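You operate a simulated robot arm through the tools that you are given. There is no shell and no other tool.

Carry out the task below with a simulated robot arm. There is one attempt and no reset: what you move stays moved.

## Task
Splice the patch film to the main film on the splice table.
Fine: both end bars to the joint line, both clamps shut, then the tape grip across; clamps stay shut. Patch roll and lifter untouched.

It is judged by the outcome, as a careful person would: the job done as asked, and still so three seconds after it is handed in. It fails if anything else is knocked over, pushed out of place, dropped, spilled or broken.

## Robot
A 7-joint arm with a fingered hand, fixed in place. Base frame: the origin is at the foot of the arm, x ahead of it, y to its left, z up; the work surface is at about z = 0.9. Units: m, degrees, N and s.
With the tool pointing down near the work surface it reaches from about 0.1 to 0.8 m from the base axis. Its first joint turns from -69.0 to 172.0 degrees. Payload 3.4 kg.
The tool frame sits at the grasp point between the pads (the TCP): z along the fingers, y along the line on which they close. The tips reach 0.039 m beyond it. Largest opening 0.18 m; the body of the gripper starts 0.111 m behind the TCP. The gripper is a hand of 3 fingers: y runs from the thumb to the fingers, the wrist lies at [0, 0, -0.262] in the tool frame.
Orientation is that of the tool frame in the base frame, as [roll, pitch, yaw] about the fixed x, y, z axes, in that order (R = Rz(yaw) Ry(pitch) Rx(roll)). With the fingers straight down and closing along the base's y, the tool's x points along the base's -x, its y along +y and its z along -z.

## Interface
- The arm moves only by the tool move_arm. Its argument "commands" is a list of rows, each a list of 2 entries, a list of its own where there are three numbers: the shift along the base's x, y, z in mm, then the turn, a rotation vector about the base's x, y, z in degrees. In form: [[[tx, ty, tz], [ax, ay, az]], ...]. A call has 1 to 20 rows; each row shifts and turns the commanded pose from where the row before left it. Rows are played at 5 a second. More than 0.05 m and 8.6 degrees between two rows, and nothing of the call is played. A pose out of reach is approached as far as the arm can. The call stops where the force on the tool passes 50 N (or 10 N more than at its start, if that is more) or the arm is blocked; 0.2 s more then pass. In this call time passes only in rows, and 0.2 s behind the last. It gives the time, the measured TCP pose, the force on the tool (base axes), the opening and the grip force at its end, in the units of the frame above (readings bear some noise), with the torque about the TCP (base axes, N m) and any sound that the robot's microphone picked up.
- Cameras (640 x 400 px; columns grow to the right, rows downward): "scene" is fixed at [0.0494, -0.6492, 1.4509]; the picture's right is [-0.18, -0.98, 0.00], its down [-0.96, 0.17, -0.21] and it looks along [0.21, -0.04, -0.98] (base axes); focal length 214 px, centre (320, 200). "wrist" rides on the gripper at [0.063, -0.036, -0.128] in the tool frame; the picture's right is [0.50, 0.87, 0.00], its down [-0.75, 0.44, -0.49] and it looks along [-0.43, 0.25, 0.87] (tool axes); focal length 226 px, centre (320, 200). There is no depth. A picture from a camera that has moved, and an enlarged one, comes with that camera's place and axes in the base frame and with its lens.
- capture(camera): a new picture of that camera. It takes no simulated time.
- raise_lower(by): slides the trunk up (or, below 0, down) by that many m; the arm rides with it, the base frame stays. It gives what a move gives, with no picture.
- curl_fingers(finger1, finger2, thumb_bend): sets how far each is bent, from 0 (flat) to 1 (curled in); at 0.3 the hand is open as for a grip, at 0.7 the pads meet at the TCP. One left out holds its place. A second passes; each finger stops where it meets its share of the squeeze, and holds until it gets a number again. It is the only way to open and close the hand. It gives what a move gives, with no picture; readings hold the bend of each and the force on the fingers (four entries, about 0 where the hand has none), thumb and palm.
- zoom(camera, box): a new picture of the part [left, top, right, bottom] of that camera's present view, enlarged. It takes no simulated time.
- sign_off(): hands the job in; it is judged then, once.

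Places have to be worked out from the pictures, the camera data and where the tool is seen. Open the gripper and draw the arm clear of the work before you hand the job in, unless the task says otherwise.

The tools are called as a command line: name --argument value ..., lists and objects as JSON in quotes. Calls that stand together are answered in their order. move_arm: Moves the arm, as the interface text tells. Its arguments: {"type":"object","properties":{"commands":{"type":"array","items":{"type":"array"}}},"required":["commands"]} The other tools are called the same way: raise_lower (by) slides the trunk up or down; curl_fingers (finger1, finger2, thumb_bend) moves the fingers one by one; capture (camera) takes a picture; zoom (camera, box) takes an enlarged picture of a part of a camera's view; sign_off () hands the job in.

At the start:

```text
time: 0.0
tcp_pos: [0.4652, -0.2916, 1.2278]
tcp_rot: [179.9, -0.1, -179.9]
wrist_force: [0.3, 0.3, 0.5]
ft_torque: [0.01, -0.01, -0.03]
gripper_width: 0.1799
finger_force: 0.0
shape: jaw
bend: [0.3, 0.3, 0.3]
finger forces: [0.1, 0.0, 0.1, 0.1, 0.0, 0.0]
trunk travel left (down, up): [-0.175, 0.367]
```

scene: 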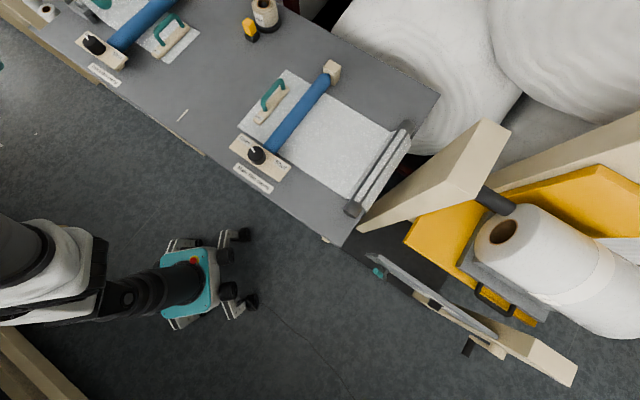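
wrist: 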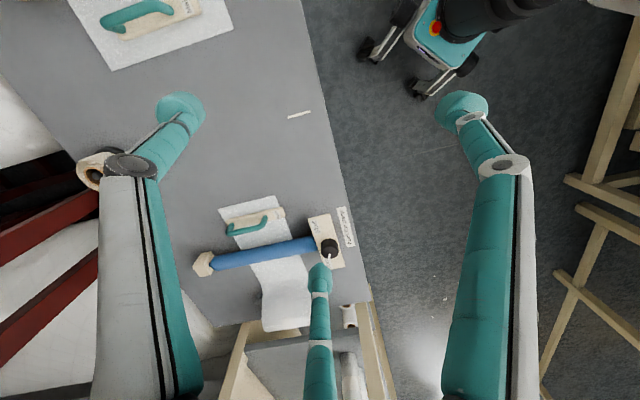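

I start by looking closer at the two ends of the table to identify the film bars, clamps and tape grip.

zoom --camera "scene" --box '[20, 0, 260, 150]'

zoom --camera "scene" --box '[210, 50, 450, 230]'

zoom --camera "wrist" --box '[160, 160, 400, 360]'

zoom --camera "wrist" --box '[50, 0, 350, 180]'

```text
2.67 times, centred on (140, 75) of scene
camera zoom: at [0.0494, -0.6492, 1.4509], right [-0.18, -0.98, 0.0], down [-0.96, 0.17, -0.21], along [0.21, -0.04, -0.98], focal length 572 px, centre (800, 533)
```

zoom: 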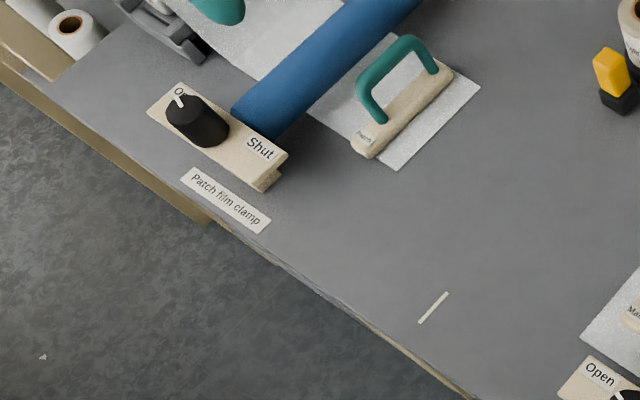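

```text
2.22 times, centred on (330, 140) of scene
camera zoom: at [0.0494, -0.6492, 1.4509], right [-0.18, -0.98, 0.0], down [-0.96, 0.17, -0.21], along [0.21, -0.04, -0.98], focal length 477 px, centre (298, 333)
```

zoom: 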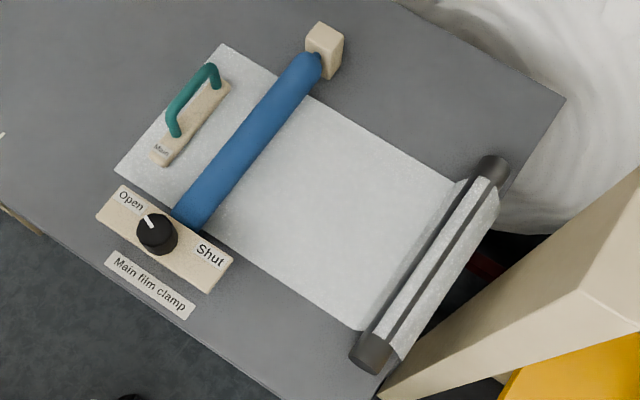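

```text
2.00 times, centred on (280, 260) of wrist
camera zoom: at [0.4033, -0.3274, 1.3548], right [-0.5, 0.87, 0.0], down [0.75, 0.43, 0.49], along [0.43, 0.25, -0.87], focal length 452 px, centre (400, 80)
```

zoom: 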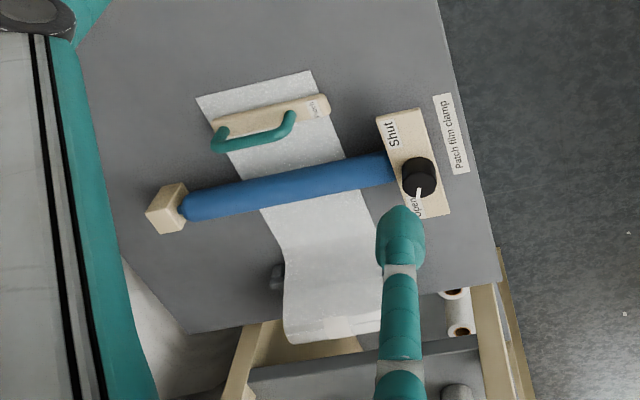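

```text
2.13 times, centred on (200, 90) of wrist
camera zoom: at [0.4033, -0.3274, 1.3548], right [-0.5, 0.87, 0.0], down [0.75, 0.43, 0.49], along [0.43, 0.25, -0.87], focal length 482 px, centre (576, 435)
```

zoom: 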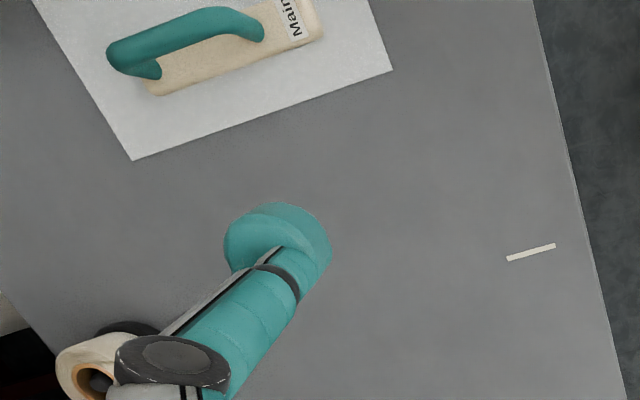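

The table is turned about 45°: joint mark near (0.484,-0.326), with the yellow tape grip at the far end of that line, and the two teal-handled end bars ~0.2 m either side. I test how the hand closes in free air before approaching.

curl_fingers --finger1 0.7 --finger2 0.7 --thumb_bend 0.7

capture --camera "wrist"

capture --camera "scene"

```text
time: 1.0
tcp_pos: [0.4634, -0.2891, 1.23]
tcp_rot: [-179.8, 0.1, -180.0]
wrist_force: [0.5, -0.6, -0.3]
ft_torque: [0.0, 0.02, -0.01]
gripper_width: 0.0
finger_force: 0.1
shape: fingers
bend: [0.7, 0.7, 0.7]
finger forces: [0.0, 0.1, 0.1, 0.1, 0.1, 0.0]
trunk travel left (down, up): [-0.175, 0.367]
```

```text
taken
camera wrist: at [0.4004, -0.3227, 1.3568], right [-0.5, 0.87, 0.0], down [0.75, 0.44, 0.49], along [0.43, 0.24, -0.87], focal length 226 px, centre (320, 200)
```

wrist: 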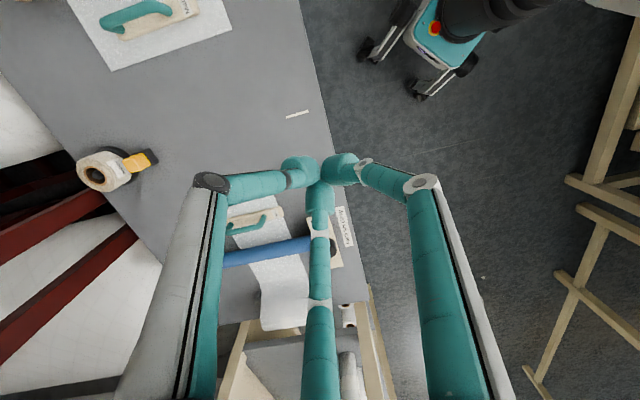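

```text
taken
```

scene: 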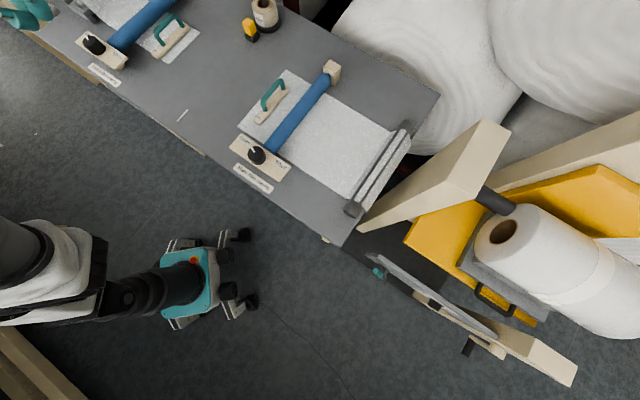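

The three fingers close radially to the TCP. I'll turn the hand so its closing line is square to the joint line (-44° about z) and move over the patch bar's side for a closer look.

move_arm --commands '[[[25, -5, -10], [0, 0, -7.33]], [[25, -5, -10], [0, 0, -7.33]], [[25, -5, -10], [0, 0, -7.33]], [[25, -5, -10], [0, 0, -7.33]], [[25, -5, -10], [0, 0, -7.33]], [[25, -5, -10], [0, 0, -7.33]]]'

capture --camera "wrist"

capture --camera "scene"

```text
time: 2.4
tcp_pos: [0.6129, -0.3185, 1.1678]
tcp_rot: [-179.7, -0.2, 135.9]
wrist_force: [-0.1, -0.3, 0.4]
ft_torque: [0.0, 0.03, 0.02]
gripper_width: 0.0
finger_force: 0.1
shape: fingers
bend: [0.7, 0.7, 0.7]
finger forces: [0.0, 0.0, 0.0, 0.1, 0.0, 0.0]
trunk travel left (down, up): [-0.175, 0.367]
```

```text
taken
camera wrist: at [0.5454, -0.2998, 1.2953], right [0.24, 0.97, 0.0], down [0.85, -0.21, 0.49], along [0.47, -0.12, -0.87], focal length 226 px, centre (320, 200)
```

wrist: 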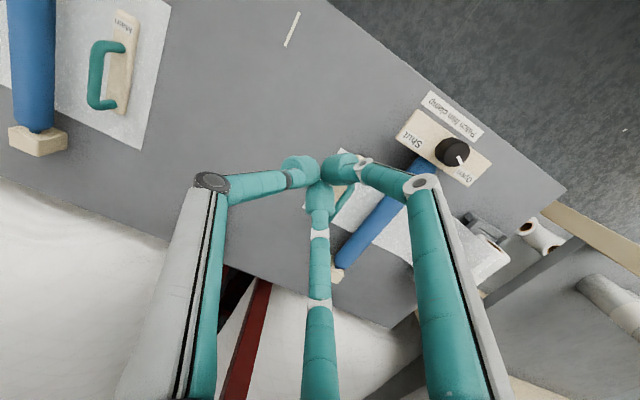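

```text
taken
```

scene: 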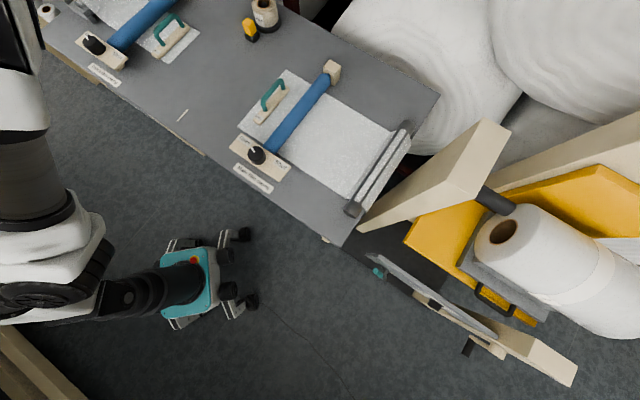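

Zooming on the details of bars, knob and labels from here.

zoom --camera "wrist" --box '[0, 0, 200, 160]'

zoom --camera "wrist" --box '[300, 70, 560, 290]'

```text
2.50 times, centred on (100, 80) of wrist
camera zoom: at [0.5454, -0.2998, 1.2953], right [0.24, 0.97, 0.0], down [0.85, -0.21, 0.49], along [0.47, -0.12, -0.87], focal length 565 px, centre (870, 500)
```

zoom: 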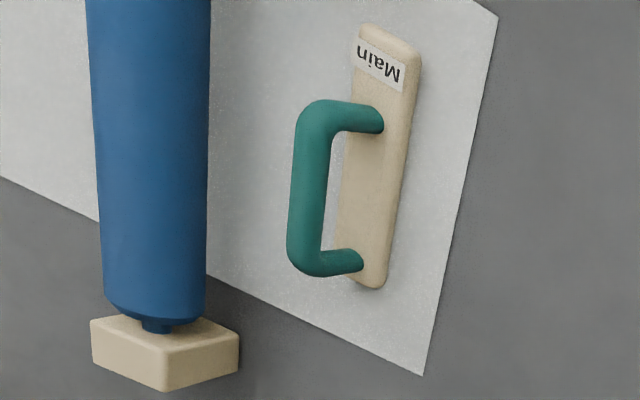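

```text
1.82 times, centred on (430, 180) of wrist
camera zoom: at [0.5454, -0.2998, 1.2953], right [0.24, 0.97, 0.0], down [0.85, -0.21, 0.49], along [0.47, -0.12, -0.87], focal length 411 px, centre (120, 236)
```

zoom: 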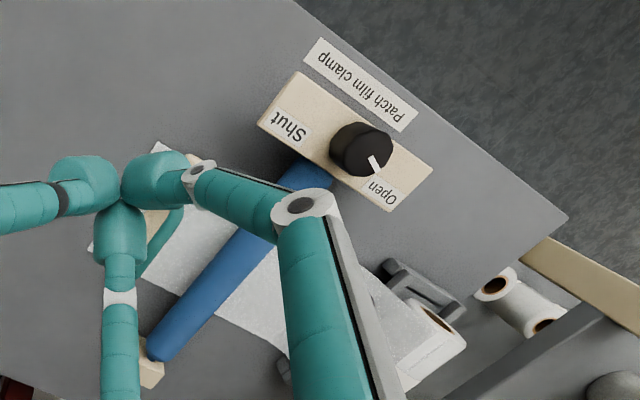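

Triangulating, the main handle's top tube sits near (0.472,-0.602,0.95). I'll half-open the fingers and move above it, staying high, then check the alignment.

curl_fingers --finger1 0.5 --finger2 0.5 --thumb_bend 0.5

move_arm --commands '[[[-17.6, -35.4, -6], [0, 0, 0]], [[-17.6, -35.4, -6], [0, 0, 0]], [[-17.6, -35.4, -6], [0, 0, 0]], [[-17.6, -35.4, -6], [0, 0, 0]], [[-17.6, -35.4, -6], [0, 0, 0]], [[-17.6, -35.4, -6], [0, 0, 0]], [[-17.6, -35.4, -6], [0, 0, 0]], [[-17.6, -35.4, -6], [0, 0, 0]]]'

capture --camera "wrist"

capture --camera "scene"

```text
time: 3.4
tcp_pos: [0.6116, -0.3176, 1.1689]
tcp_rot: [-179.9, 0.0, 136.0]
wrist_force: [-0.5, -0.2, -0.5]
ft_torque: [0.0, 0.04, -0.01]
gripper_width: 0.0723
finger_force: 0.1
shape: fingers
bend: [0.5, 0.5, 0.5]
finger forces: [0.0, 0.0, 0.0, 0.0, 0.0, 0.0]
trunk travel left (down, up): [-0.175, 0.367]
```

```text
time: 5.2
tcp_pos: [0.471, -0.6018, 1.1211]
tcp_rot: [-179.9, -0.1, 136.2]
wrist_force: [-1.0, 0.5, 0.4]
ft_torque: [0.01, -0.01, 0.05]
gripper_width: 0.0722
finger_force: 0.1
shape: fingers
bend: [0.5, 0.5, 0.5]
finger forces: [0.0, 0.0, 0.0, 0.1, 0.0, 0.0]
trunk travel left (down, up): [-0.175, 0.367]
```

```text
taken
camera wrist: at [0.4028, -0.5843, 1.2481], right [0.24, 0.97, 0.0], down [0.85, -0.21, 0.49], along [0.48, -0.12, -0.87], focal length 226 px, centre (320, 200)
```

wrist: 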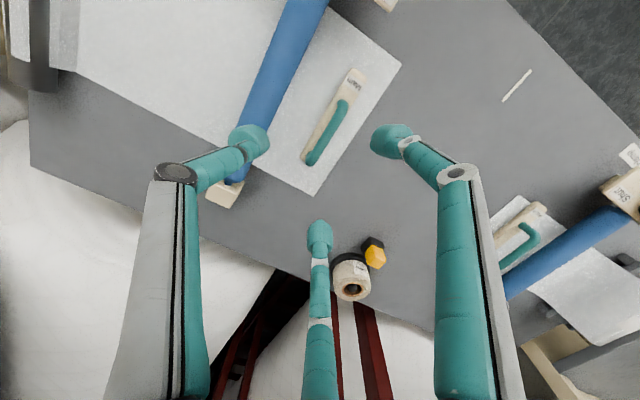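

```text
taken
```

scene: 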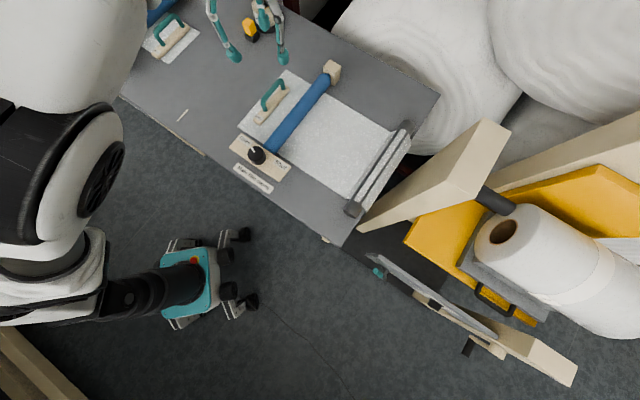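

The handle's tube centre reads (0.473,-0.595) and lies along the s direction, with the thumb on the roller side. I close the thumb a little to clear the roller and descend over the handle.

curl_fingers --thumb_bend 0.57

move_arm --commands '[[[2, 6, -25], [0, 0, 0]], [[0, 0, -30], [0, 0, 0]], [[0, 0, -30], [0, 0, 0]], [[0, 0, -25], [0, 0, 0]]]'

capture --camera "wrist"

zoom --camera "scene" --box '[190, 20, 390, 200]'

```text
time: 6.2
tcp_pos: [0.4713, -0.6011, 1.1215]
tcp_rot: [-179.8, -0.1, 136.0]
wrist_force: [0.3, -0.7, -0.4]
ft_torque: [0.0, 0.05, 0.0]
gripper_width: 0.0612
finger_force: 0.1
shape: fingers
bend: [0.5, 0.5, 0.56]
finger forces: [0.0, 0.1, 0.0, 0.0, 0.1, 0.1]
trunk travel left (down, up): [-0.175, 0.367]
```

```text
time: 7.2
tcp_pos: [0.4744, -0.5936, 1.0108]
tcp_rot: [-179.7, 0.0, 136.1]
wrist_force: [0.6, 0.0, -0.6]
ft_torque: [0.02, 0.01, -0.04]
gripper_width: 0.0611
finger_force: 0.0
shape: fingers
bend: [0.5, 0.5, 0.56]
finger forces: [0.1, 0.0, 0.0, 0.1, 0.1, 0.0]
trunk travel left (down, up): [-0.175, 0.367]
```

```text
taken
camera wrist: at [0.4052, -0.5768, 1.1377], right [0.24, 0.97, 0.0], down [0.85, -0.21, 0.49], along [0.48, -0.12, -0.87], focal length 226 px, centre (320, 200)
```

wrist: 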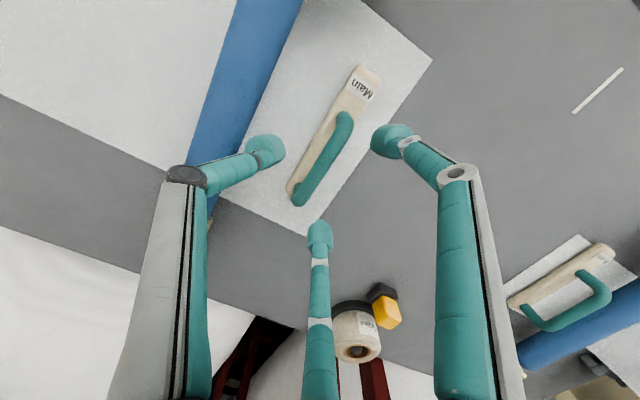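

```text
2.22 times, centred on (290, 110) of scene
camera zoom: at [0.0494, -0.6492, 1.4509], right [-0.18, -0.98, 0.0], down [-0.96, 0.17, -0.21], along [0.21, -0.04, -0.98], focal length 477 px, centre (387, 400)
```

zoom: 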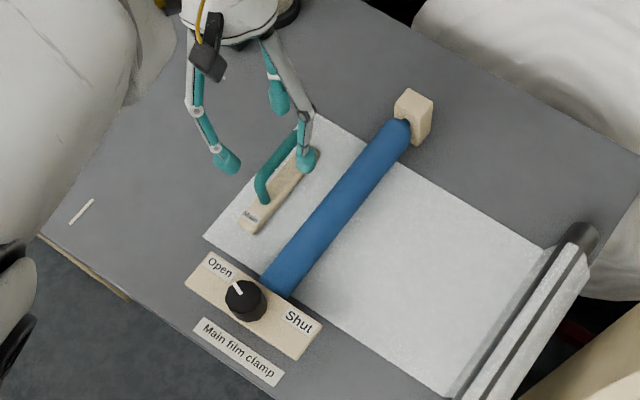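

The handle is centred under the TCP within a few mm. I descend to about z=0.962 and look before closing.

move_arm --commands '[[[-1, 0, -16], [0, 0, 0]], [[0, 0, -16], [0, 0, 0]], [[0, 0, -16], [0, 0, 0]]]'

capture --camera "wrist"

zoom --camera "scene" --box '[230, 40, 330, 140]'

```text
time: 8.0
tcp_pos: [0.4723, -0.5929, 0.9634]
tcp_rot: [-179.8, 0.0, 136.1]
wrist_force: [0.3, -0.8, 0.2]
ft_torque: [0.03, 0.0, 0.02]
gripper_width: 0.0612
finger_force: 0.1
shape: fingers
bend: [0.5, 0.5, 0.56]
finger forces: [0.0, 0.0, 0.0, 0.1, 0.1, 0.1]
trunk travel left (down, up): [-0.175, 0.367]
```

```text
taken
camera wrist: at [0.4035, -0.5757, 1.0899], right [0.24, 0.97, 0.0], down [0.85, -0.21, 0.49], along [0.48, -0.12, -0.87], focal length 226 px, centre (320, 200)
```

wrist: 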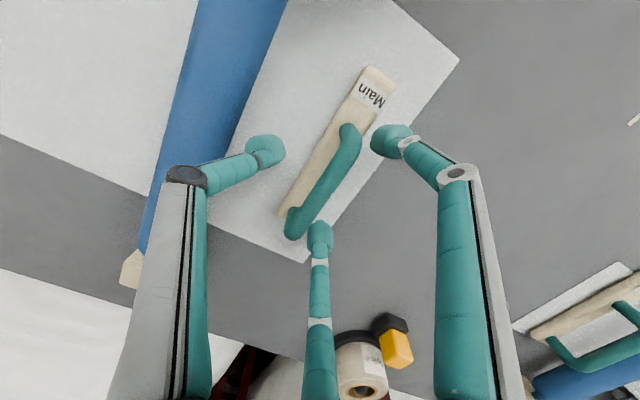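

```text
4.00 times, centred on (280, 90) of scene
camera zoom: at [0.0494, -0.6492, 1.4509], right [-0.18, -0.98, 0.0], down [-0.96, 0.17, -0.21], along [0.21, -0.04, -0.98], focal length 858 px, centre (480, 640)
```

zoom: 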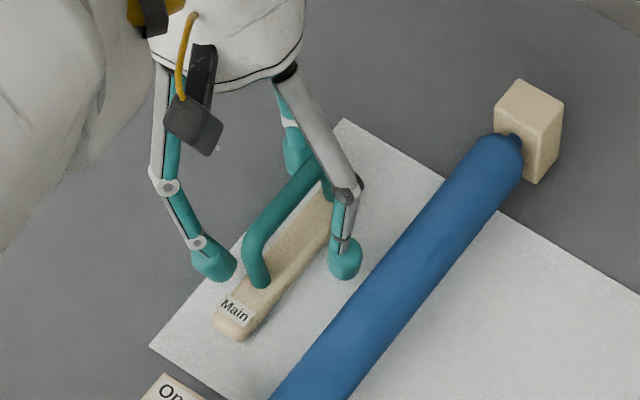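

Thumb and fingers straddle the handle, with the roller clear. Now I close on the handle.

curl_fingers --finger1 0.7 --finger2 0.7 --thumb_bend 0.7

capture --camera "wrist"

zoom --camera "scene" --box '[230, 40, 330, 140]'

```text
time: 9.0
tcp_pos: [0.4723, -0.5939, 0.9636]
tcp_rot: [-179.7, 0.0, 136.0]
wrist_force: [-0.6, 0.4, -1.5]
ft_torque: [0.01, 0.01, 0.01]
gripper_width: 0.0001
finger_force: 0.5
shape: fingers
bend: [0.69, 0.69, 0.7]
finger forces: [1.0, 0.5, 0.0, 0.0, 0.1, 0.0]
trunk travel left (down, up): [-0.175, 0.367]
```

```text
taken
camera wrist: at [0.4034, -0.5755, 1.0904], right [0.24, 0.97, 0.0], down [0.85, -0.21, 0.49], along [0.48, -0.12, -0.87], focal length 226 px, centre (320, 200)
```

wrist: 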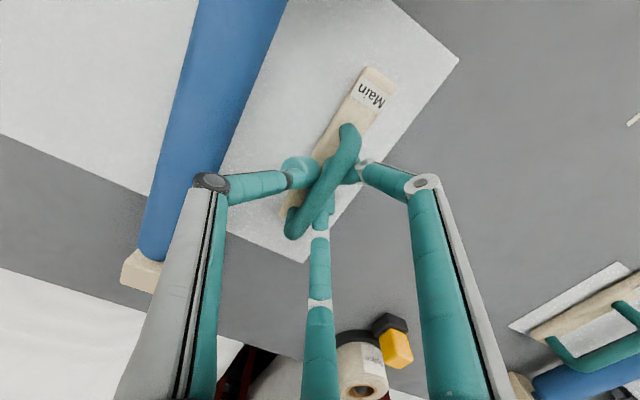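

```text
4.00 times, centred on (280, 90) of scene
camera zoom: at [0.0494, -0.6492, 1.4509], right [-0.18, -0.98, 0.0], down [-0.96, 0.17, -0.21], along [0.21, -0.04, -0.98], focal length 858 px, centre (480, 640)
```

zoom: 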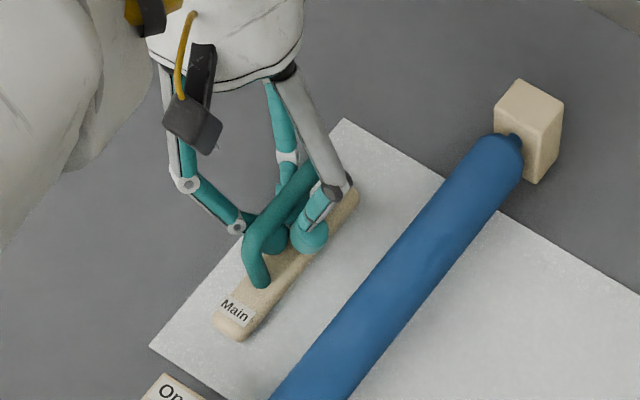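

The fingers have closed under the handle tube, so it's caged with the thumb on the roller side. I pull gently along +n (towards the joint line), first 40 mm, and watch the force.

move_arm --commands '[[[7, 7.2, 0], [0, 0, 0]], [[7, 7.2, 0], [0, 0, 0]], [[7, 7.2, 0], [0, 0, 0]], [[7, 7.2, 0], [0, 0, 0]]]'

capture --camera "wrist"

zoom --camera "scene" --box '[190, 20, 390, 200]'

```text
time: 10.0
tcp_pos: [0.5018, -0.565, 0.9632]
tcp_rot: [-179.8, 0.1, 136.0]
wrist_force: [-1.1, -1.4, -0.6]
ft_torque: [-0.03, 0.0, 0.0]
gripper_width: 0.0
finger_force: 0.5
shape: fingers
bend: [0.7, 0.7, 0.69]
finger forces: [0.0, 0.1, 0.1, 0.0, 1.3, 0.1]
trunk travel left (down, up): [-0.175, 0.367]
```

```text
taken
camera wrist: at [0.4318, -0.5464, 1.0907], right [0.24, 0.97, 0.0], down [0.85, -0.21, 0.49], along [0.48, -0.12, -0.87], focal length 226 px, centre (320, 200)
```

wrist: 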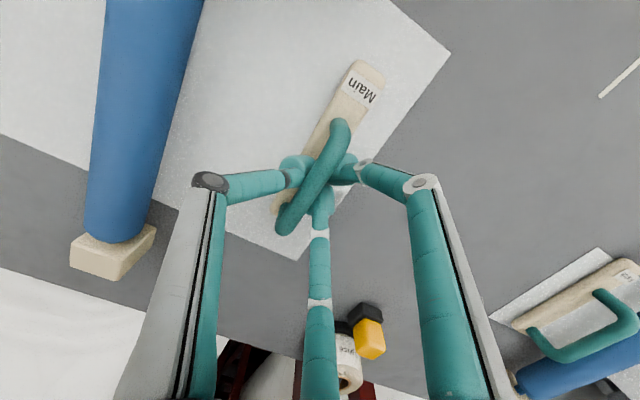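

```text
2.22 times, centred on (290, 110) of scene
camera zoom: at [0.0494, -0.6492, 1.4509], right [-0.18, -0.98, 0.0], down [-0.96, 0.17, -0.21], along [0.21, -0.04, -0.98], focal length 477 px, centre (387, 400)
```

zoom: 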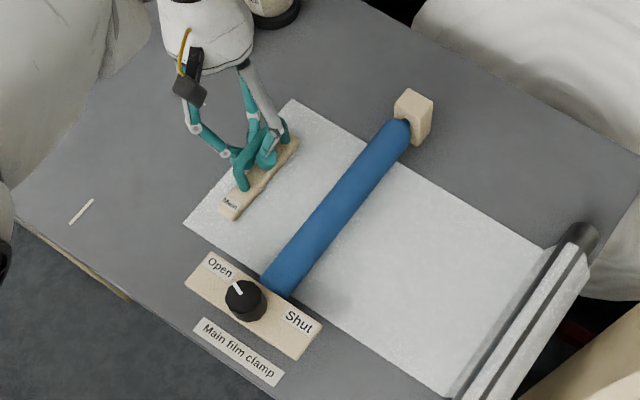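

The bar slides easily (under 2 N) and the film pays out with it; film edge is now about 0.12 m short of the joint line. I continue another 95 mm.

move_arm --commands '[[[7, 7.2, 0], [0, 0, 0]], [[7, 7.2, 0], [0, 0, 0]], [[7, 7.2, 0], [0, 0, 0]], [[7, 7.2, 0], [0, 0, 0]], [[7, 7.2, 0], [0, 0, 0]], [[7, 7.2, 0], [0, 0, 0]], [[7, 7.2, 0], [0, 0, 0]], [[7, 7.2, 0], [0, 0, 0]], [[7, 7.2, 0], [0, 0, 0]], [[3.5, 3.6, 0], [0, 0, 0]]]'

capture --camera "wrist"

zoom --camera "scene" --box '[130, 0, 330, 180]'

```text
time: 12.2
tcp_pos: [0.5672, -0.4975, 0.9639]
tcp_rot: [-179.9, 0.1, 136.0]
wrist_force: [0.0, -2.0, -1.1]
ft_torque: [-0.05, -0.01, 0.02]
gripper_width: 0.0
finger_force: 0.4
shape: fingers
bend: [0.7, 0.7, 0.69]
finger forces: [0.1, 0.0, 0.0, 0.1, 1.5, 0.0]
trunk travel left (down, up): [-0.175, 0.367]
```

```text
taken
camera wrist: at [0.498, -0.4791, 1.0906], right [0.24, 0.97, 0.0], down [0.85, -0.21, 0.49], along [0.48, -0.12, -0.87], focal length 226 px, centre (320, 200)
```

wrist: 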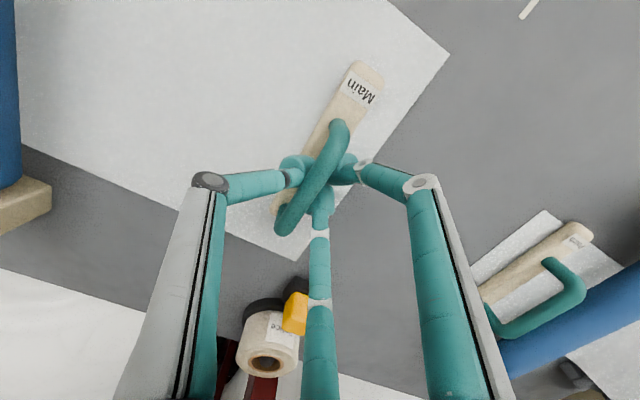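

```text
2.22 times, centred on (230, 90) of scene
camera zoom: at [0.0494, -0.6492, 1.4509], right [-0.18, -0.98, 0.0], down [-0.96, 0.17, -0.21], along [0.21, -0.04, -0.98], focal length 477 px, centre (520, 444)
```

zoom: 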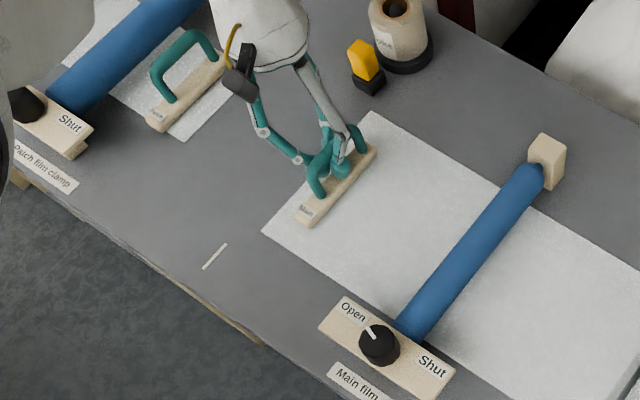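

The film edge is now roughly 25 mm short of the joint line. I move another 18 mm in small steps, then check for a stop.

move_arm --commands '[[[4.2, 4.3, 0], [0, 0, 0]], [[4.2, 4.3, 0], [0, 0, 0]], [[4.2, 4.3, 0], [0, 0, 0]]]'

capture --camera "wrist"

zoom --camera "scene" --box '[150, 30, 290, 150]'

```text
time: 13.0
tcp_pos: [0.5793, -0.4844, 0.9622]
tcp_rot: [-179.8, 0.2, 136.0]
wrist_force: [0.2, -2.2, -0.1]
ft_torque: [0.02, -0.02, 0.01]
gripper_width: 0.0
finger_force: 1.0
shape: fingers
bend: [0.7, 0.7, 0.69]
finger forces: [0.1, 0.1, 0.0, 0.0, 1.2, 0.0]
trunk travel left (down, up): [-0.175, 0.367]
```

```text
taken
camera wrist: at [0.5106, -0.466, 1.0903], right [0.24, 0.97, 0.0], down [0.85, -0.21, 0.49], along [0.48, -0.12, -0.87], focal length 226 px, centre (320, 200)
```

wrist: 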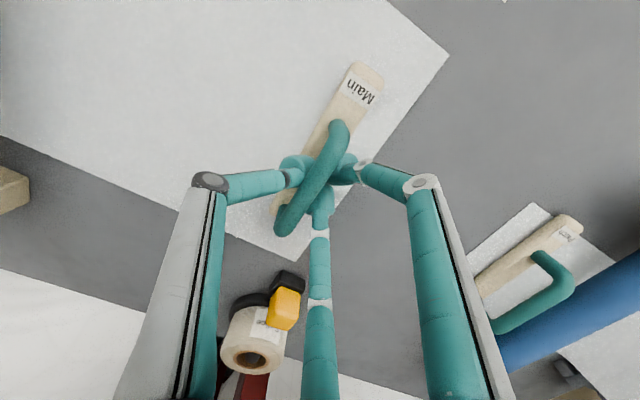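

```text
3.33 times, centred on (220, 90) of scene
camera zoom: at [0.0494, -0.6492, 1.4509], right [-0.18, -0.98, 0.0], down [-0.96, 0.17, -0.21], along [0.21, -0.04, -0.98], focal length 715 px, centre (653, 567)
```

zoom: 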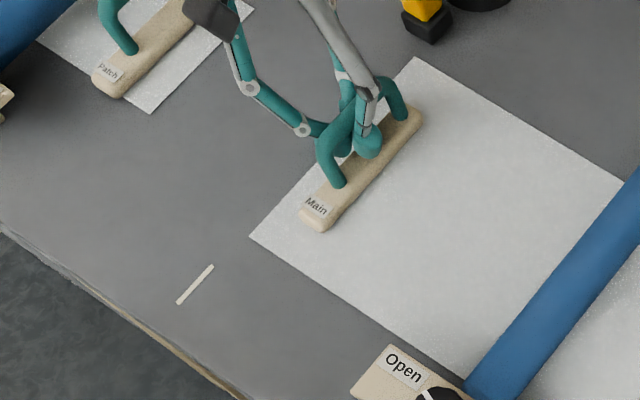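

Geometry puts the film edge ~7 mm short of the joint mark (table axes at exactly 45°). I move 7.5 mm more and look at the force.

move_arm --commands '[[[2.7, 2.7, 0], [0, 0, 0]], [[2.6, 2.6, 0], [0, 0, 0]]]'

capture --camera "wrist"

zoom --camera "scene" --box '[150, 30, 290, 150]'

```text
time: 13.6
tcp_pos: [0.5837, -0.4801, 0.9644]
tcp_rot: [-179.9, 0.0, 136.0]
wrist_force: [-1.1, -2.7, -0.6]
ft_torque: [-0.01, 0.0, -0.01]
gripper_width: 0.0
finger_force: 1.1
shape: fingers
bend: [0.7, 0.7, 0.69]
finger forces: [0.0, 0.0, 0.1, 0.1, 2.5, 0.0]
trunk travel left (down, up): [-0.175, 0.367]
```

```text
taken
camera wrist: at [0.5152, -0.4611, 1.0901], right [0.24, 0.97, 0.0], down [0.85, -0.21, 0.49], along [0.48, -0.12, -0.87], focal length 226 px, centre (320, 200)
```

wrist: 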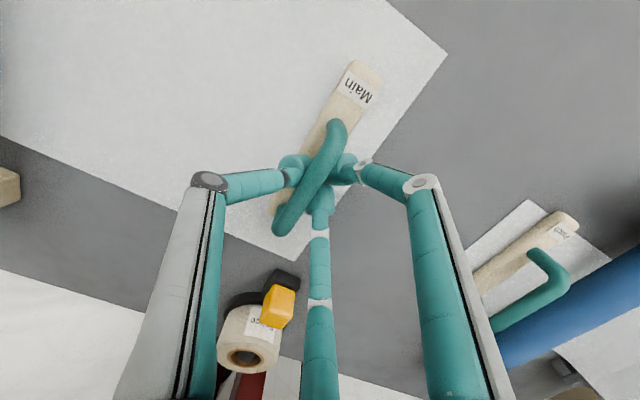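

```text
3.33 times, centred on (220, 90) of scene
camera zoom: at [0.0494, -0.6492, 1.4509], right [-0.18, -0.98, 0.0], down [-0.96, 0.17, -0.21], along [0.21, -0.04, -0.98], focal length 715 px, centre (653, 567)
```

zoom: 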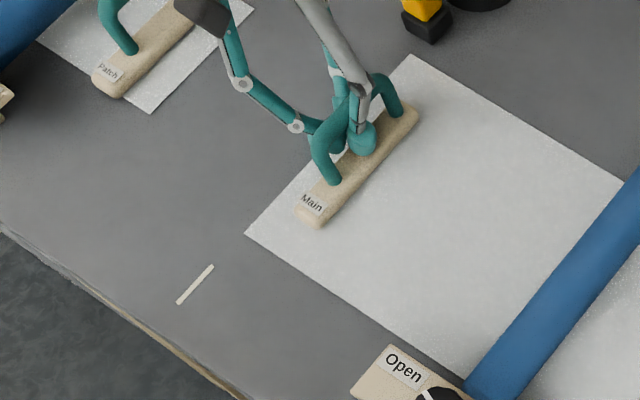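

The edge is now within ~1–2 mm of the line and the bar lagged the hand slightly with rising thumb force, perhaps a stop. I nudge 4 mm more to confirm.

move_arm --commands '[[[1.4, 1.4, 0], [0, 0, 0]], [[1.4, 1.4, 0], [0, 0, 0]]]'

zoom --camera "scene" --box '[150, 30, 290, 150]'

```text
time: 14.2
tcp_pos: [0.5879, -0.4768, 0.9639]
tcp_rot: [-179.8, 0.1, 135.9]
wrist_force: [-3.2, -4.1, 0.3]
ft_torque: [-0.07, 0.08, -0.02]
gripper_width: 0.0017
finger_force: 2.6
shape: fingers
bend: [0.7, 0.7, 0.68]
finger forces: [0.1, 0.1, 0.1, 0.0, 5.0, 0.0]
trunk travel left (down, up): [-0.175, 0.367]
```

```text
3.33 times, centred on (220, 90) of scene
camera zoom: at [0.0494, -0.6492, 1.4509], right [-0.18, -0.98, 0.0], down [-0.96, 0.17, -0.21], along [0.21, -0.04, -0.98], focal length 715 px, centre (653, 567)
```

zoom: 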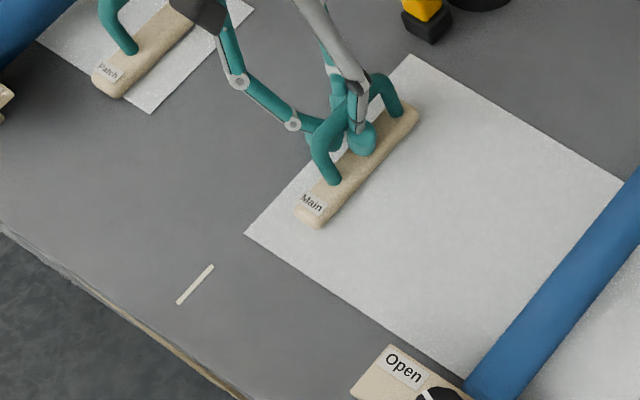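

The bar did not move and the force rose: it's at its end stop, film edge at the joint line. I unload slightly, open the fingers and lift clear.

move_arm --commands '[[[-2.5, -2.5, 0], [0, 0, 0]]]'

curl_fingers --finger1 0.5 --finger2 0.5 --thumb_bend 0.5

move_arm --commands '[[[0, 0, 15], [0, 0, 0]], [[0, 0, 30], [0, 0, 0]], [[0, 0, 40], [0, 0, 0]], [[0, 0, 40], [0, 0, 0]]]'

capture --camera "wrist"

zoom --camera "scene" --box '[150, 30, 290, 150]'

```text
time: 14.6
tcp_pos: [0.5854, -0.4782, 0.9638]
tcp_rot: [-179.8, 0.1, 136.0]
wrist_force: [-0.7, -1.3, -0.7]
ft_torque: [-0.01, -0.01, -0.02]
gripper_width: 0.0
finger_force: 1.2
shape: fingers
bend: [0.7, 0.7, 0.68]
finger forces: [0.0, 0.1, 0.1, 0.0, 2.5, 0.0]
trunk travel left (down, up): [-0.175, 0.367]
```

```text
time: 15.6
tcp_pos: [0.5845, -0.4792, 0.9636]
tcp_rot: [-179.9, 0.0, 136.0]
wrist_force: [0.7, 0.1, 0.0]
ft_torque: [0.01, -0.02, -0.01]
gripper_width: 0.0722
finger_force: 0.0
shape: fingers
bend: [0.5, 0.5, 0.5]
finger forces: [0.0, 0.0, 0.1, 0.1, 0.1, 0.1]
trunk travel left (down, up): [-0.175, 0.367]
```

```text
time: 16.6
tcp_pos: [0.5841, -0.479, 1.0891]
tcp_rot: [-179.7, 0.1, 136.0]
wrist_force: [-0.1, -0.2, 0.6]
ft_torque: [0.01, -0.01, -0.01]
gripper_width: 0.0721
finger_force: 0.1
shape: fingers
bend: [0.5, 0.5, 0.5]
finger forces: [0.0, 0.0, 0.0, 0.0, 0.1, 0.0]
trunk travel left (down, up): [-0.175, 0.367]
```

```text
taken
camera wrist: at [0.5159, -0.4601, 1.2166], right [0.24, 0.97, 0.0], down [0.85, -0.21, 0.49], along [0.48, -0.12, -0.87], focal length 226 px, centre (320, 200)
```

wrist: 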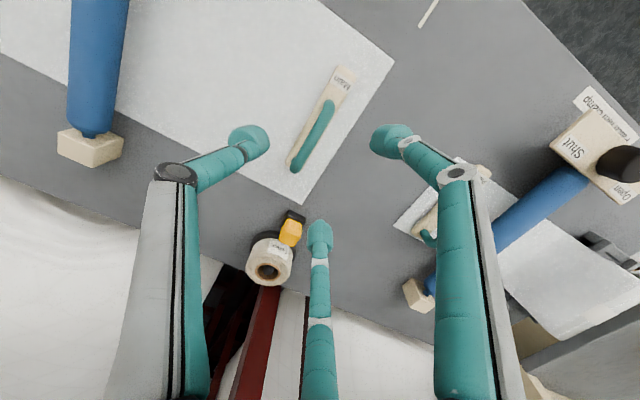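

```text
3.33 times, centred on (220, 90) of scene
camera zoom: at [0.0494, -0.6492, 1.4509], right [-0.18, -0.98, 0.0], down [-0.96, 0.17, -0.21], along [0.21, -0.04, -0.98], focal length 715 px, centre (653, 567)
```

zoom: 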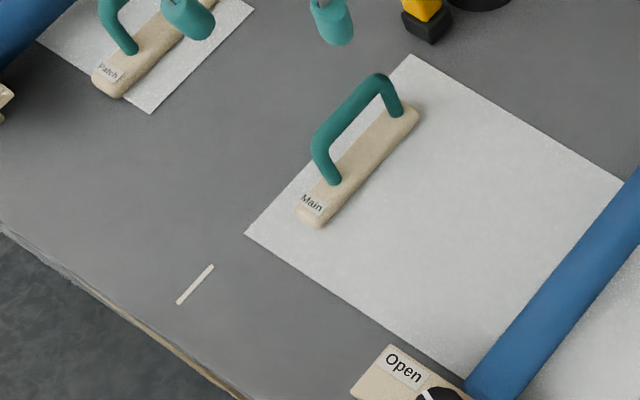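

Main bar is placed and stays. By symmetry the patch handle should be near (0.749,-0.319); I move above it with the same hand orientation (two fingers on its roller side, ready to push toward -n).

move_arm --commands '[[[27.5, 26.7, 0], [0, 0, 0]], [[27.5, 26.7, 0], [0, 0, 0]], [[27.5, 26.7, 0], [0, 0, 0]], [[27.5, 26.7, 0], [0, 0, 0]], [[27.5, 26.7, 0], [0, 0, 0]], [[27.5, 26.7, 0], [0, 0, 0]]]'

capture --camera "wrist"

zoom --camera "scene" --box '[40, 0, 280, 150]'

```text
time: 18.0
tcp_pos: [0.7161, -0.3291, 1.0819]
tcp_rot: [-179.7, 0.4, 135.6]
wrist_force: [-2.0, -1.5, 1.2]
ft_torque: [0.14, -0.13, -0.03]
gripper_width: 0.0728
finger_force: 0.1
shape: fingers
bend: [0.5, 0.5, 0.5]
finger forces: [0.0, 0.1, 0.0, 0.1, 0.0, 0.0]
out of reach, approached as far as the arm can: row 6
trunk travel left (down, up): [-0.175, 0.367]
```

```text
taken
camera wrist: at [0.6466, -0.3093, 1.2093], right [0.25, 0.97, -0.01], down [0.84, -0.21, 0.49], along [0.48, -0.13, -0.87], focal length 226 px, centre (320, 200)
```

wrist: 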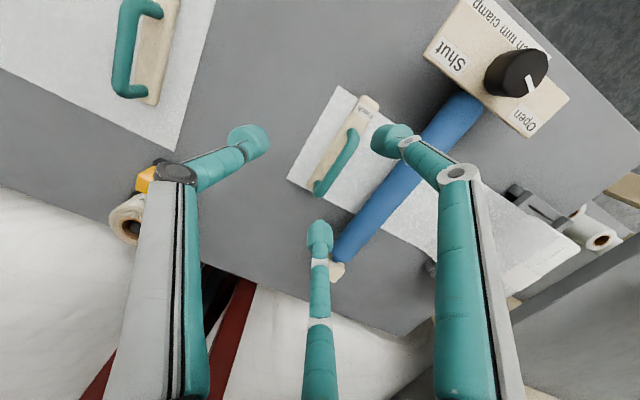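

```text
2.67 times, centred on (160, 75) of scene
camera zoom: at [0.0494, -0.6492, 1.4509], right [-0.18, -0.98, 0.0], down [-0.96, 0.17, -0.21], along [0.21, -0.04, -0.98], focal length 572 px, centre (747, 533)
```

zoom: 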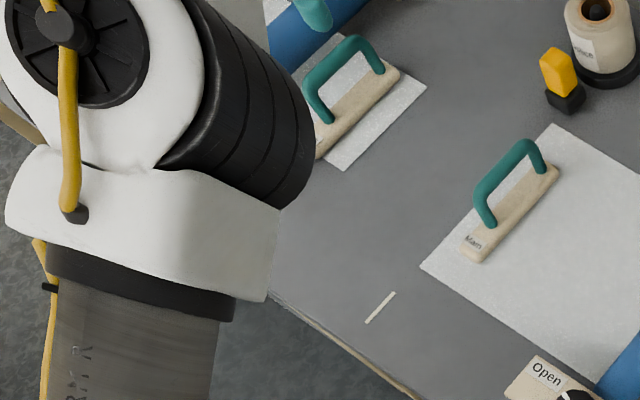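

The reach ran out at (0.716,-0.329). I tilt the hand 14° about the -n axis so the fingers point outward along the handle, which brings the wrist inward, and see where it lands.

move_arm --commands '[[[0, 0, 0], [-3.3, -3.3, 0]], [[0, 0, 0], [-3.3, -3.3, 0]], [[0, 0, 0], [-3.3, -3.3, 0]]]'

capture --camera "wrist"

```text
time: 18.8
tcp_pos: [0.7229, -0.3248, 1.08]
tcp_rot: [-179.6, 14.1, 136.0]
wrist_force: [-0.4, 0.3, 0.1]
ft_torque: [0.02, -0.03, -0.03]
gripper_width: 0.0728
finger_force: 0.0
shape: fingers
bend: [0.5, 0.5, 0.5]
finger forces: [0.0, 0.1, 0.0, 0.0, 0.1, 0.0]
trunk travel left (down, up): [-0.175, 0.367]
```

```text
taken
camera wrist: at [0.6326, -0.2853, 1.1868], right [0.25, 0.96, -0.13], down [0.74, -0.11, 0.66], along [0.62, -0.26, -0.74], focal length 226 px, centre (320, 200)
```

wrist: 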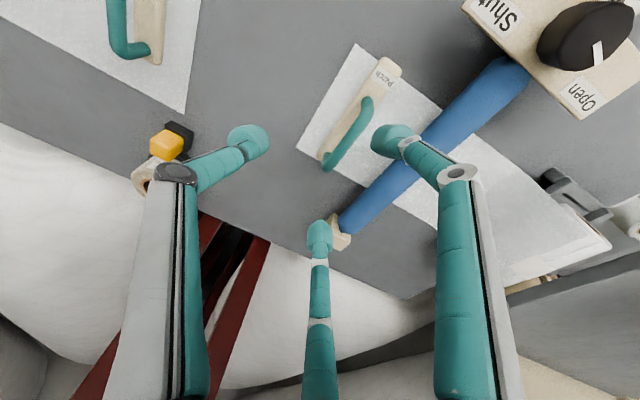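

Tilted to 14° and now within reach. The patch handle reads (0.742,-0.313,0.95); I move over it and down to z≈1.01.

move_arm --commands '[[[9.5, 6, -10], [0, 0, 0]], [[9.5, 6, -20], [0, 0, 0]], [[0, 0, -25], [0, 0, 0]], [[0, 0, -20], [0, 0, 0]]]'

capture --camera "wrist"

zoom --camera "scene" --box '[110, 0, 230, 90]'

```text
time: 19.8
tcp_pos: [0.7419, -0.3105, 1.0025]
tcp_rot: [-179.5, 13.9, 136.1]
wrist_force: [0.2, -0.1, -1.5]
ft_torque: [0.04, 0.0, -0.02]
gripper_width: 0.0729
finger_force: 0.1
shape: fingers
bend: [0.5, 0.5, 0.5]
finger forces: [0.0, 0.0, 0.0, 0.0, 0.1, 0.1]
trunk travel left (down, up): [-0.175, 0.367]
```

```text
taken
camera wrist: at [0.6527, -0.273, 1.1105], right [0.25, 0.96, -0.13], down [0.75, -0.11, 0.66], along [0.62, -0.26, -0.74], focal length 226 px, centre (320, 200)
```

wrist: 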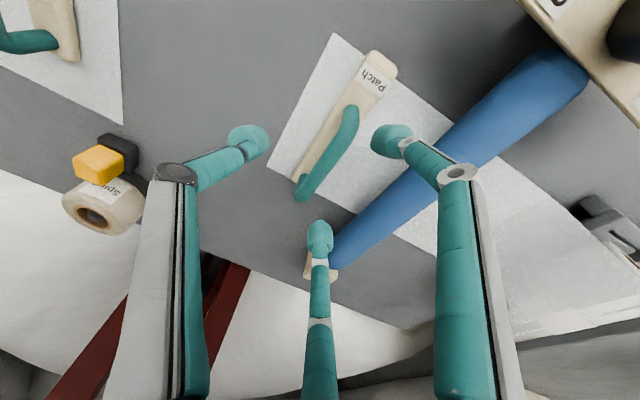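

```text
4.44 times, centred on (170, 45) of scene
camera zoom: at [0.0494, -0.6492, 1.4509], right [-0.18, -0.98, 0.0], down [-0.96, 0.17, -0.21], along [0.21, -0.04, -0.98], focal length 953 px, centre (987, 889)
```

zoom: 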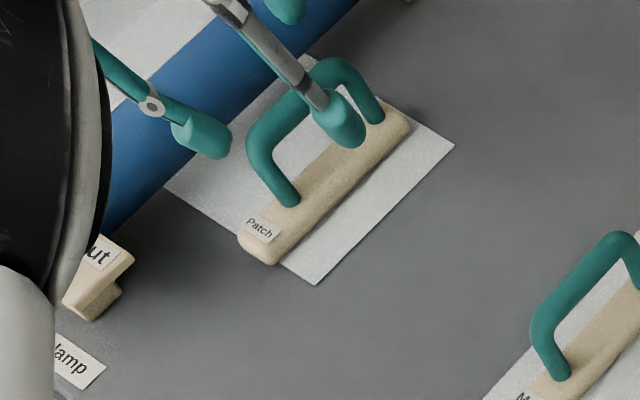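

The handle is centred within 2 mm across. I descend to z≈0.967.

move_arm --commands '[[[-2, 0, -12], [0, 0, 0]], [[-2, 0, -12], [0, 0, 0]], [[0, 0, -12], [0, 0, 0]]]'

capture --camera "wrist"

zoom --camera "scene" --box '[110, 0, 230, 90]'

```text
time: 20.6
tcp_pos: [0.7376, -0.311, 0.9668]
tcp_rot: [-179.5, 14.0, 136.1]
wrist_force: [1.0, 0.6, -0.4]
ft_torque: [0.03, -0.02, 0.01]
gripper_width: 0.0729
finger_force: 0.0
shape: fingers
bend: [0.5, 0.5, 0.5]
finger forces: [0.1, 0.0, 0.0, 0.0, 0.1, 0.1]
trunk travel left (down, up): [-0.175, 0.367]
```

```text
taken
camera wrist: at [0.648, -0.2732, 1.0752], right [0.25, 0.96, -0.13], down [0.75, -0.11, 0.66], along [0.62, -0.26, -0.74], focal length 226 px, centre (320, 200)
```

wrist: 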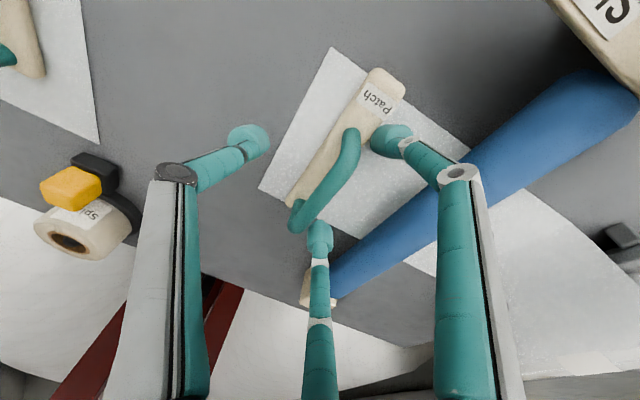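

```text
4.44 times, centred on (170, 45) of scene
camera zoom: at [0.0494, -0.6492, 1.4509], right [-0.18, -0.98, 0.0], down [-0.96, 0.17, -0.21], along [0.21, -0.04, -0.98], focal length 953 px, centre (987, 889)
```

zoom: 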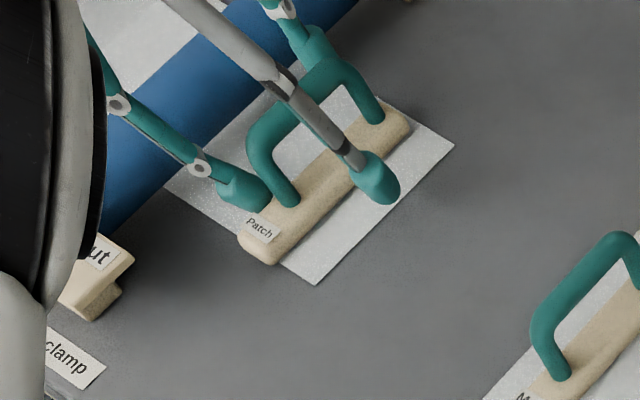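

Both fingers are on the roller side of the handle and the thumb is on the joint side. I close.

curl_fingers --finger1 0.7 --finger2 0.7 --thumb_bend 0.7

zoom --camera "scene" --box '[110, 0, 230, 90]'

capture --camera "wrist"

```text
time: 21.6
tcp_pos: [0.7376, -0.3115, 0.9682]
tcp_rot: [-179.5, 14.0, 136.1]
wrist_force: [1.5, -0.4, -0.3]
ft_torque: [-0.03, -0.01, 0.02]
gripper_width: 0.0001
finger_force: 0.5
shape: fingers
bend: [0.7, 0.68, 0.7]
finger forces: [0.1, 1.1, 0.1, 0.1, 0.0, 0.0]
trunk travel left (down, up): [-0.175, 0.367]
```

```text
4.44 times, centred on (170, 45) of scene
camera zoom: at [0.0494, -0.6492, 1.4509], right [-0.18, -0.98, 0.0], down [-0.96, 0.17, -0.21], along [0.21, -0.04, -0.98], focal length 953 px, centre (987, 889)
```

zoom: 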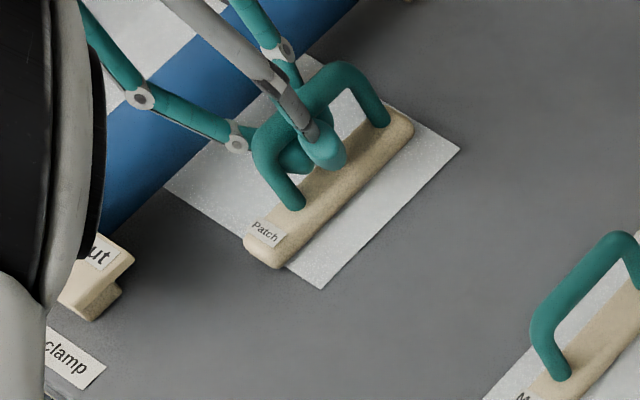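

```text
taken
camera wrist: at [0.6479, -0.2732, 1.0754], right [0.25, 0.96, -0.13], down [0.75, -0.11, 0.66], along [0.62, -0.26, -0.74], focal length 226 px, centre (320, 200)
```

wrist: 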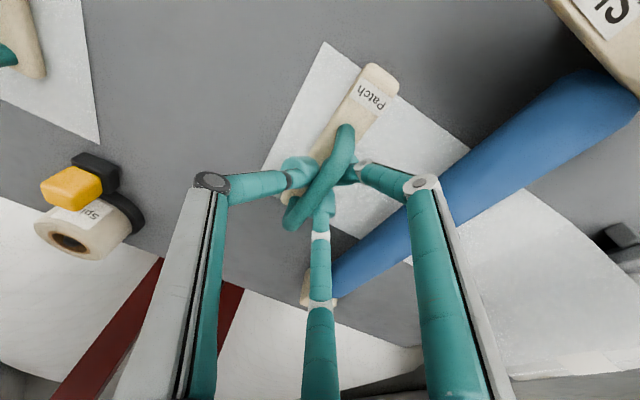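

Handle is caged. I pull 100 mm along -n at constant height.

move_arm --commands '[[[-7.07, -7.07, 0], [0, 0, 0]], [[-7.07, -7.07, 0], [0, 0, 0]], [[-7.07, -7.07, 0], [0, 0, 0]], [[-7.07, -7.07, 0], [0, 0, 0]], [[-7.07, -7.07, 0], [0, 0, 0]], [[-7.07, -7.07, 0], [0, 0, 0]], [[-7.07, -7.07, 0], [0, 0, 0]], [[-7.07, -7.07, 0], [0, 0, 0]], [[-7.07, -7.07, 0], [0, 0, 0]], [[-7.07, -7.07, 0], [0, 0, 0]]]'

zoom --camera "scene" --box '[130, 0, 290, 130]'

capture --camera "wrist"

```text
time: 23.8
tcp_pos: [0.6665, -0.3839, 0.9674]
tcp_rot: [-179.6, 14.0, 136.1]
wrist_force: [0.9, -0.1, -0.1]
ft_torque: [0.02, -0.04, 0.03]
gripper_width: 0.0003
finger_force: 1.0
shape: fingers
bend: [0.7, 0.68, 0.7]
finger forces: [0.0, 1.3, 0.0, 0.0, 0.0, 0.1]
trunk travel left (down, up): [-0.175, 0.367]
```

```text
3.08 times, centred on (210, 65) of scene
camera zoom: at [0.0494, -0.6492, 1.4509], right [-0.18, -0.98, 0.0], down [-0.96, 0.17, -0.21], along [0.21, -0.04, -0.98], focal length 660 px, centre (658, 615)
```

zoom: 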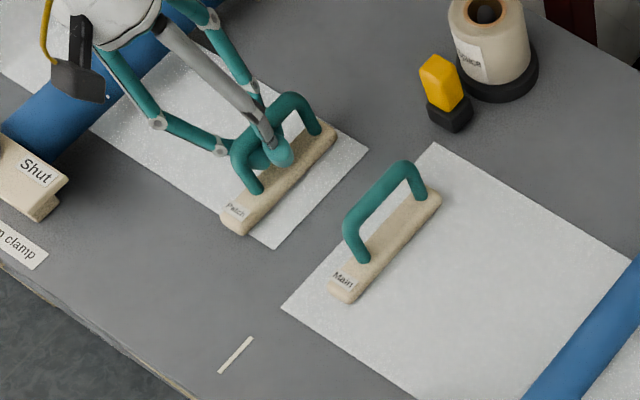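

```text
taken
camera wrist: at [0.5765, -0.3444, 1.0753], right [0.25, 0.96, -0.13], down [0.75, -0.11, 0.66], along [0.62, -0.26, -0.74], focal length 226 px, centre (320, 200)
```

wrist: 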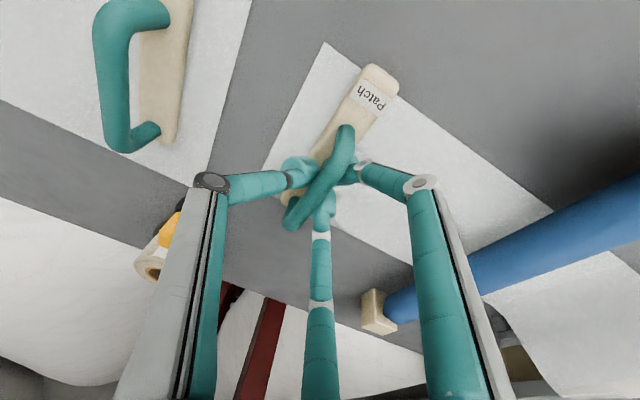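

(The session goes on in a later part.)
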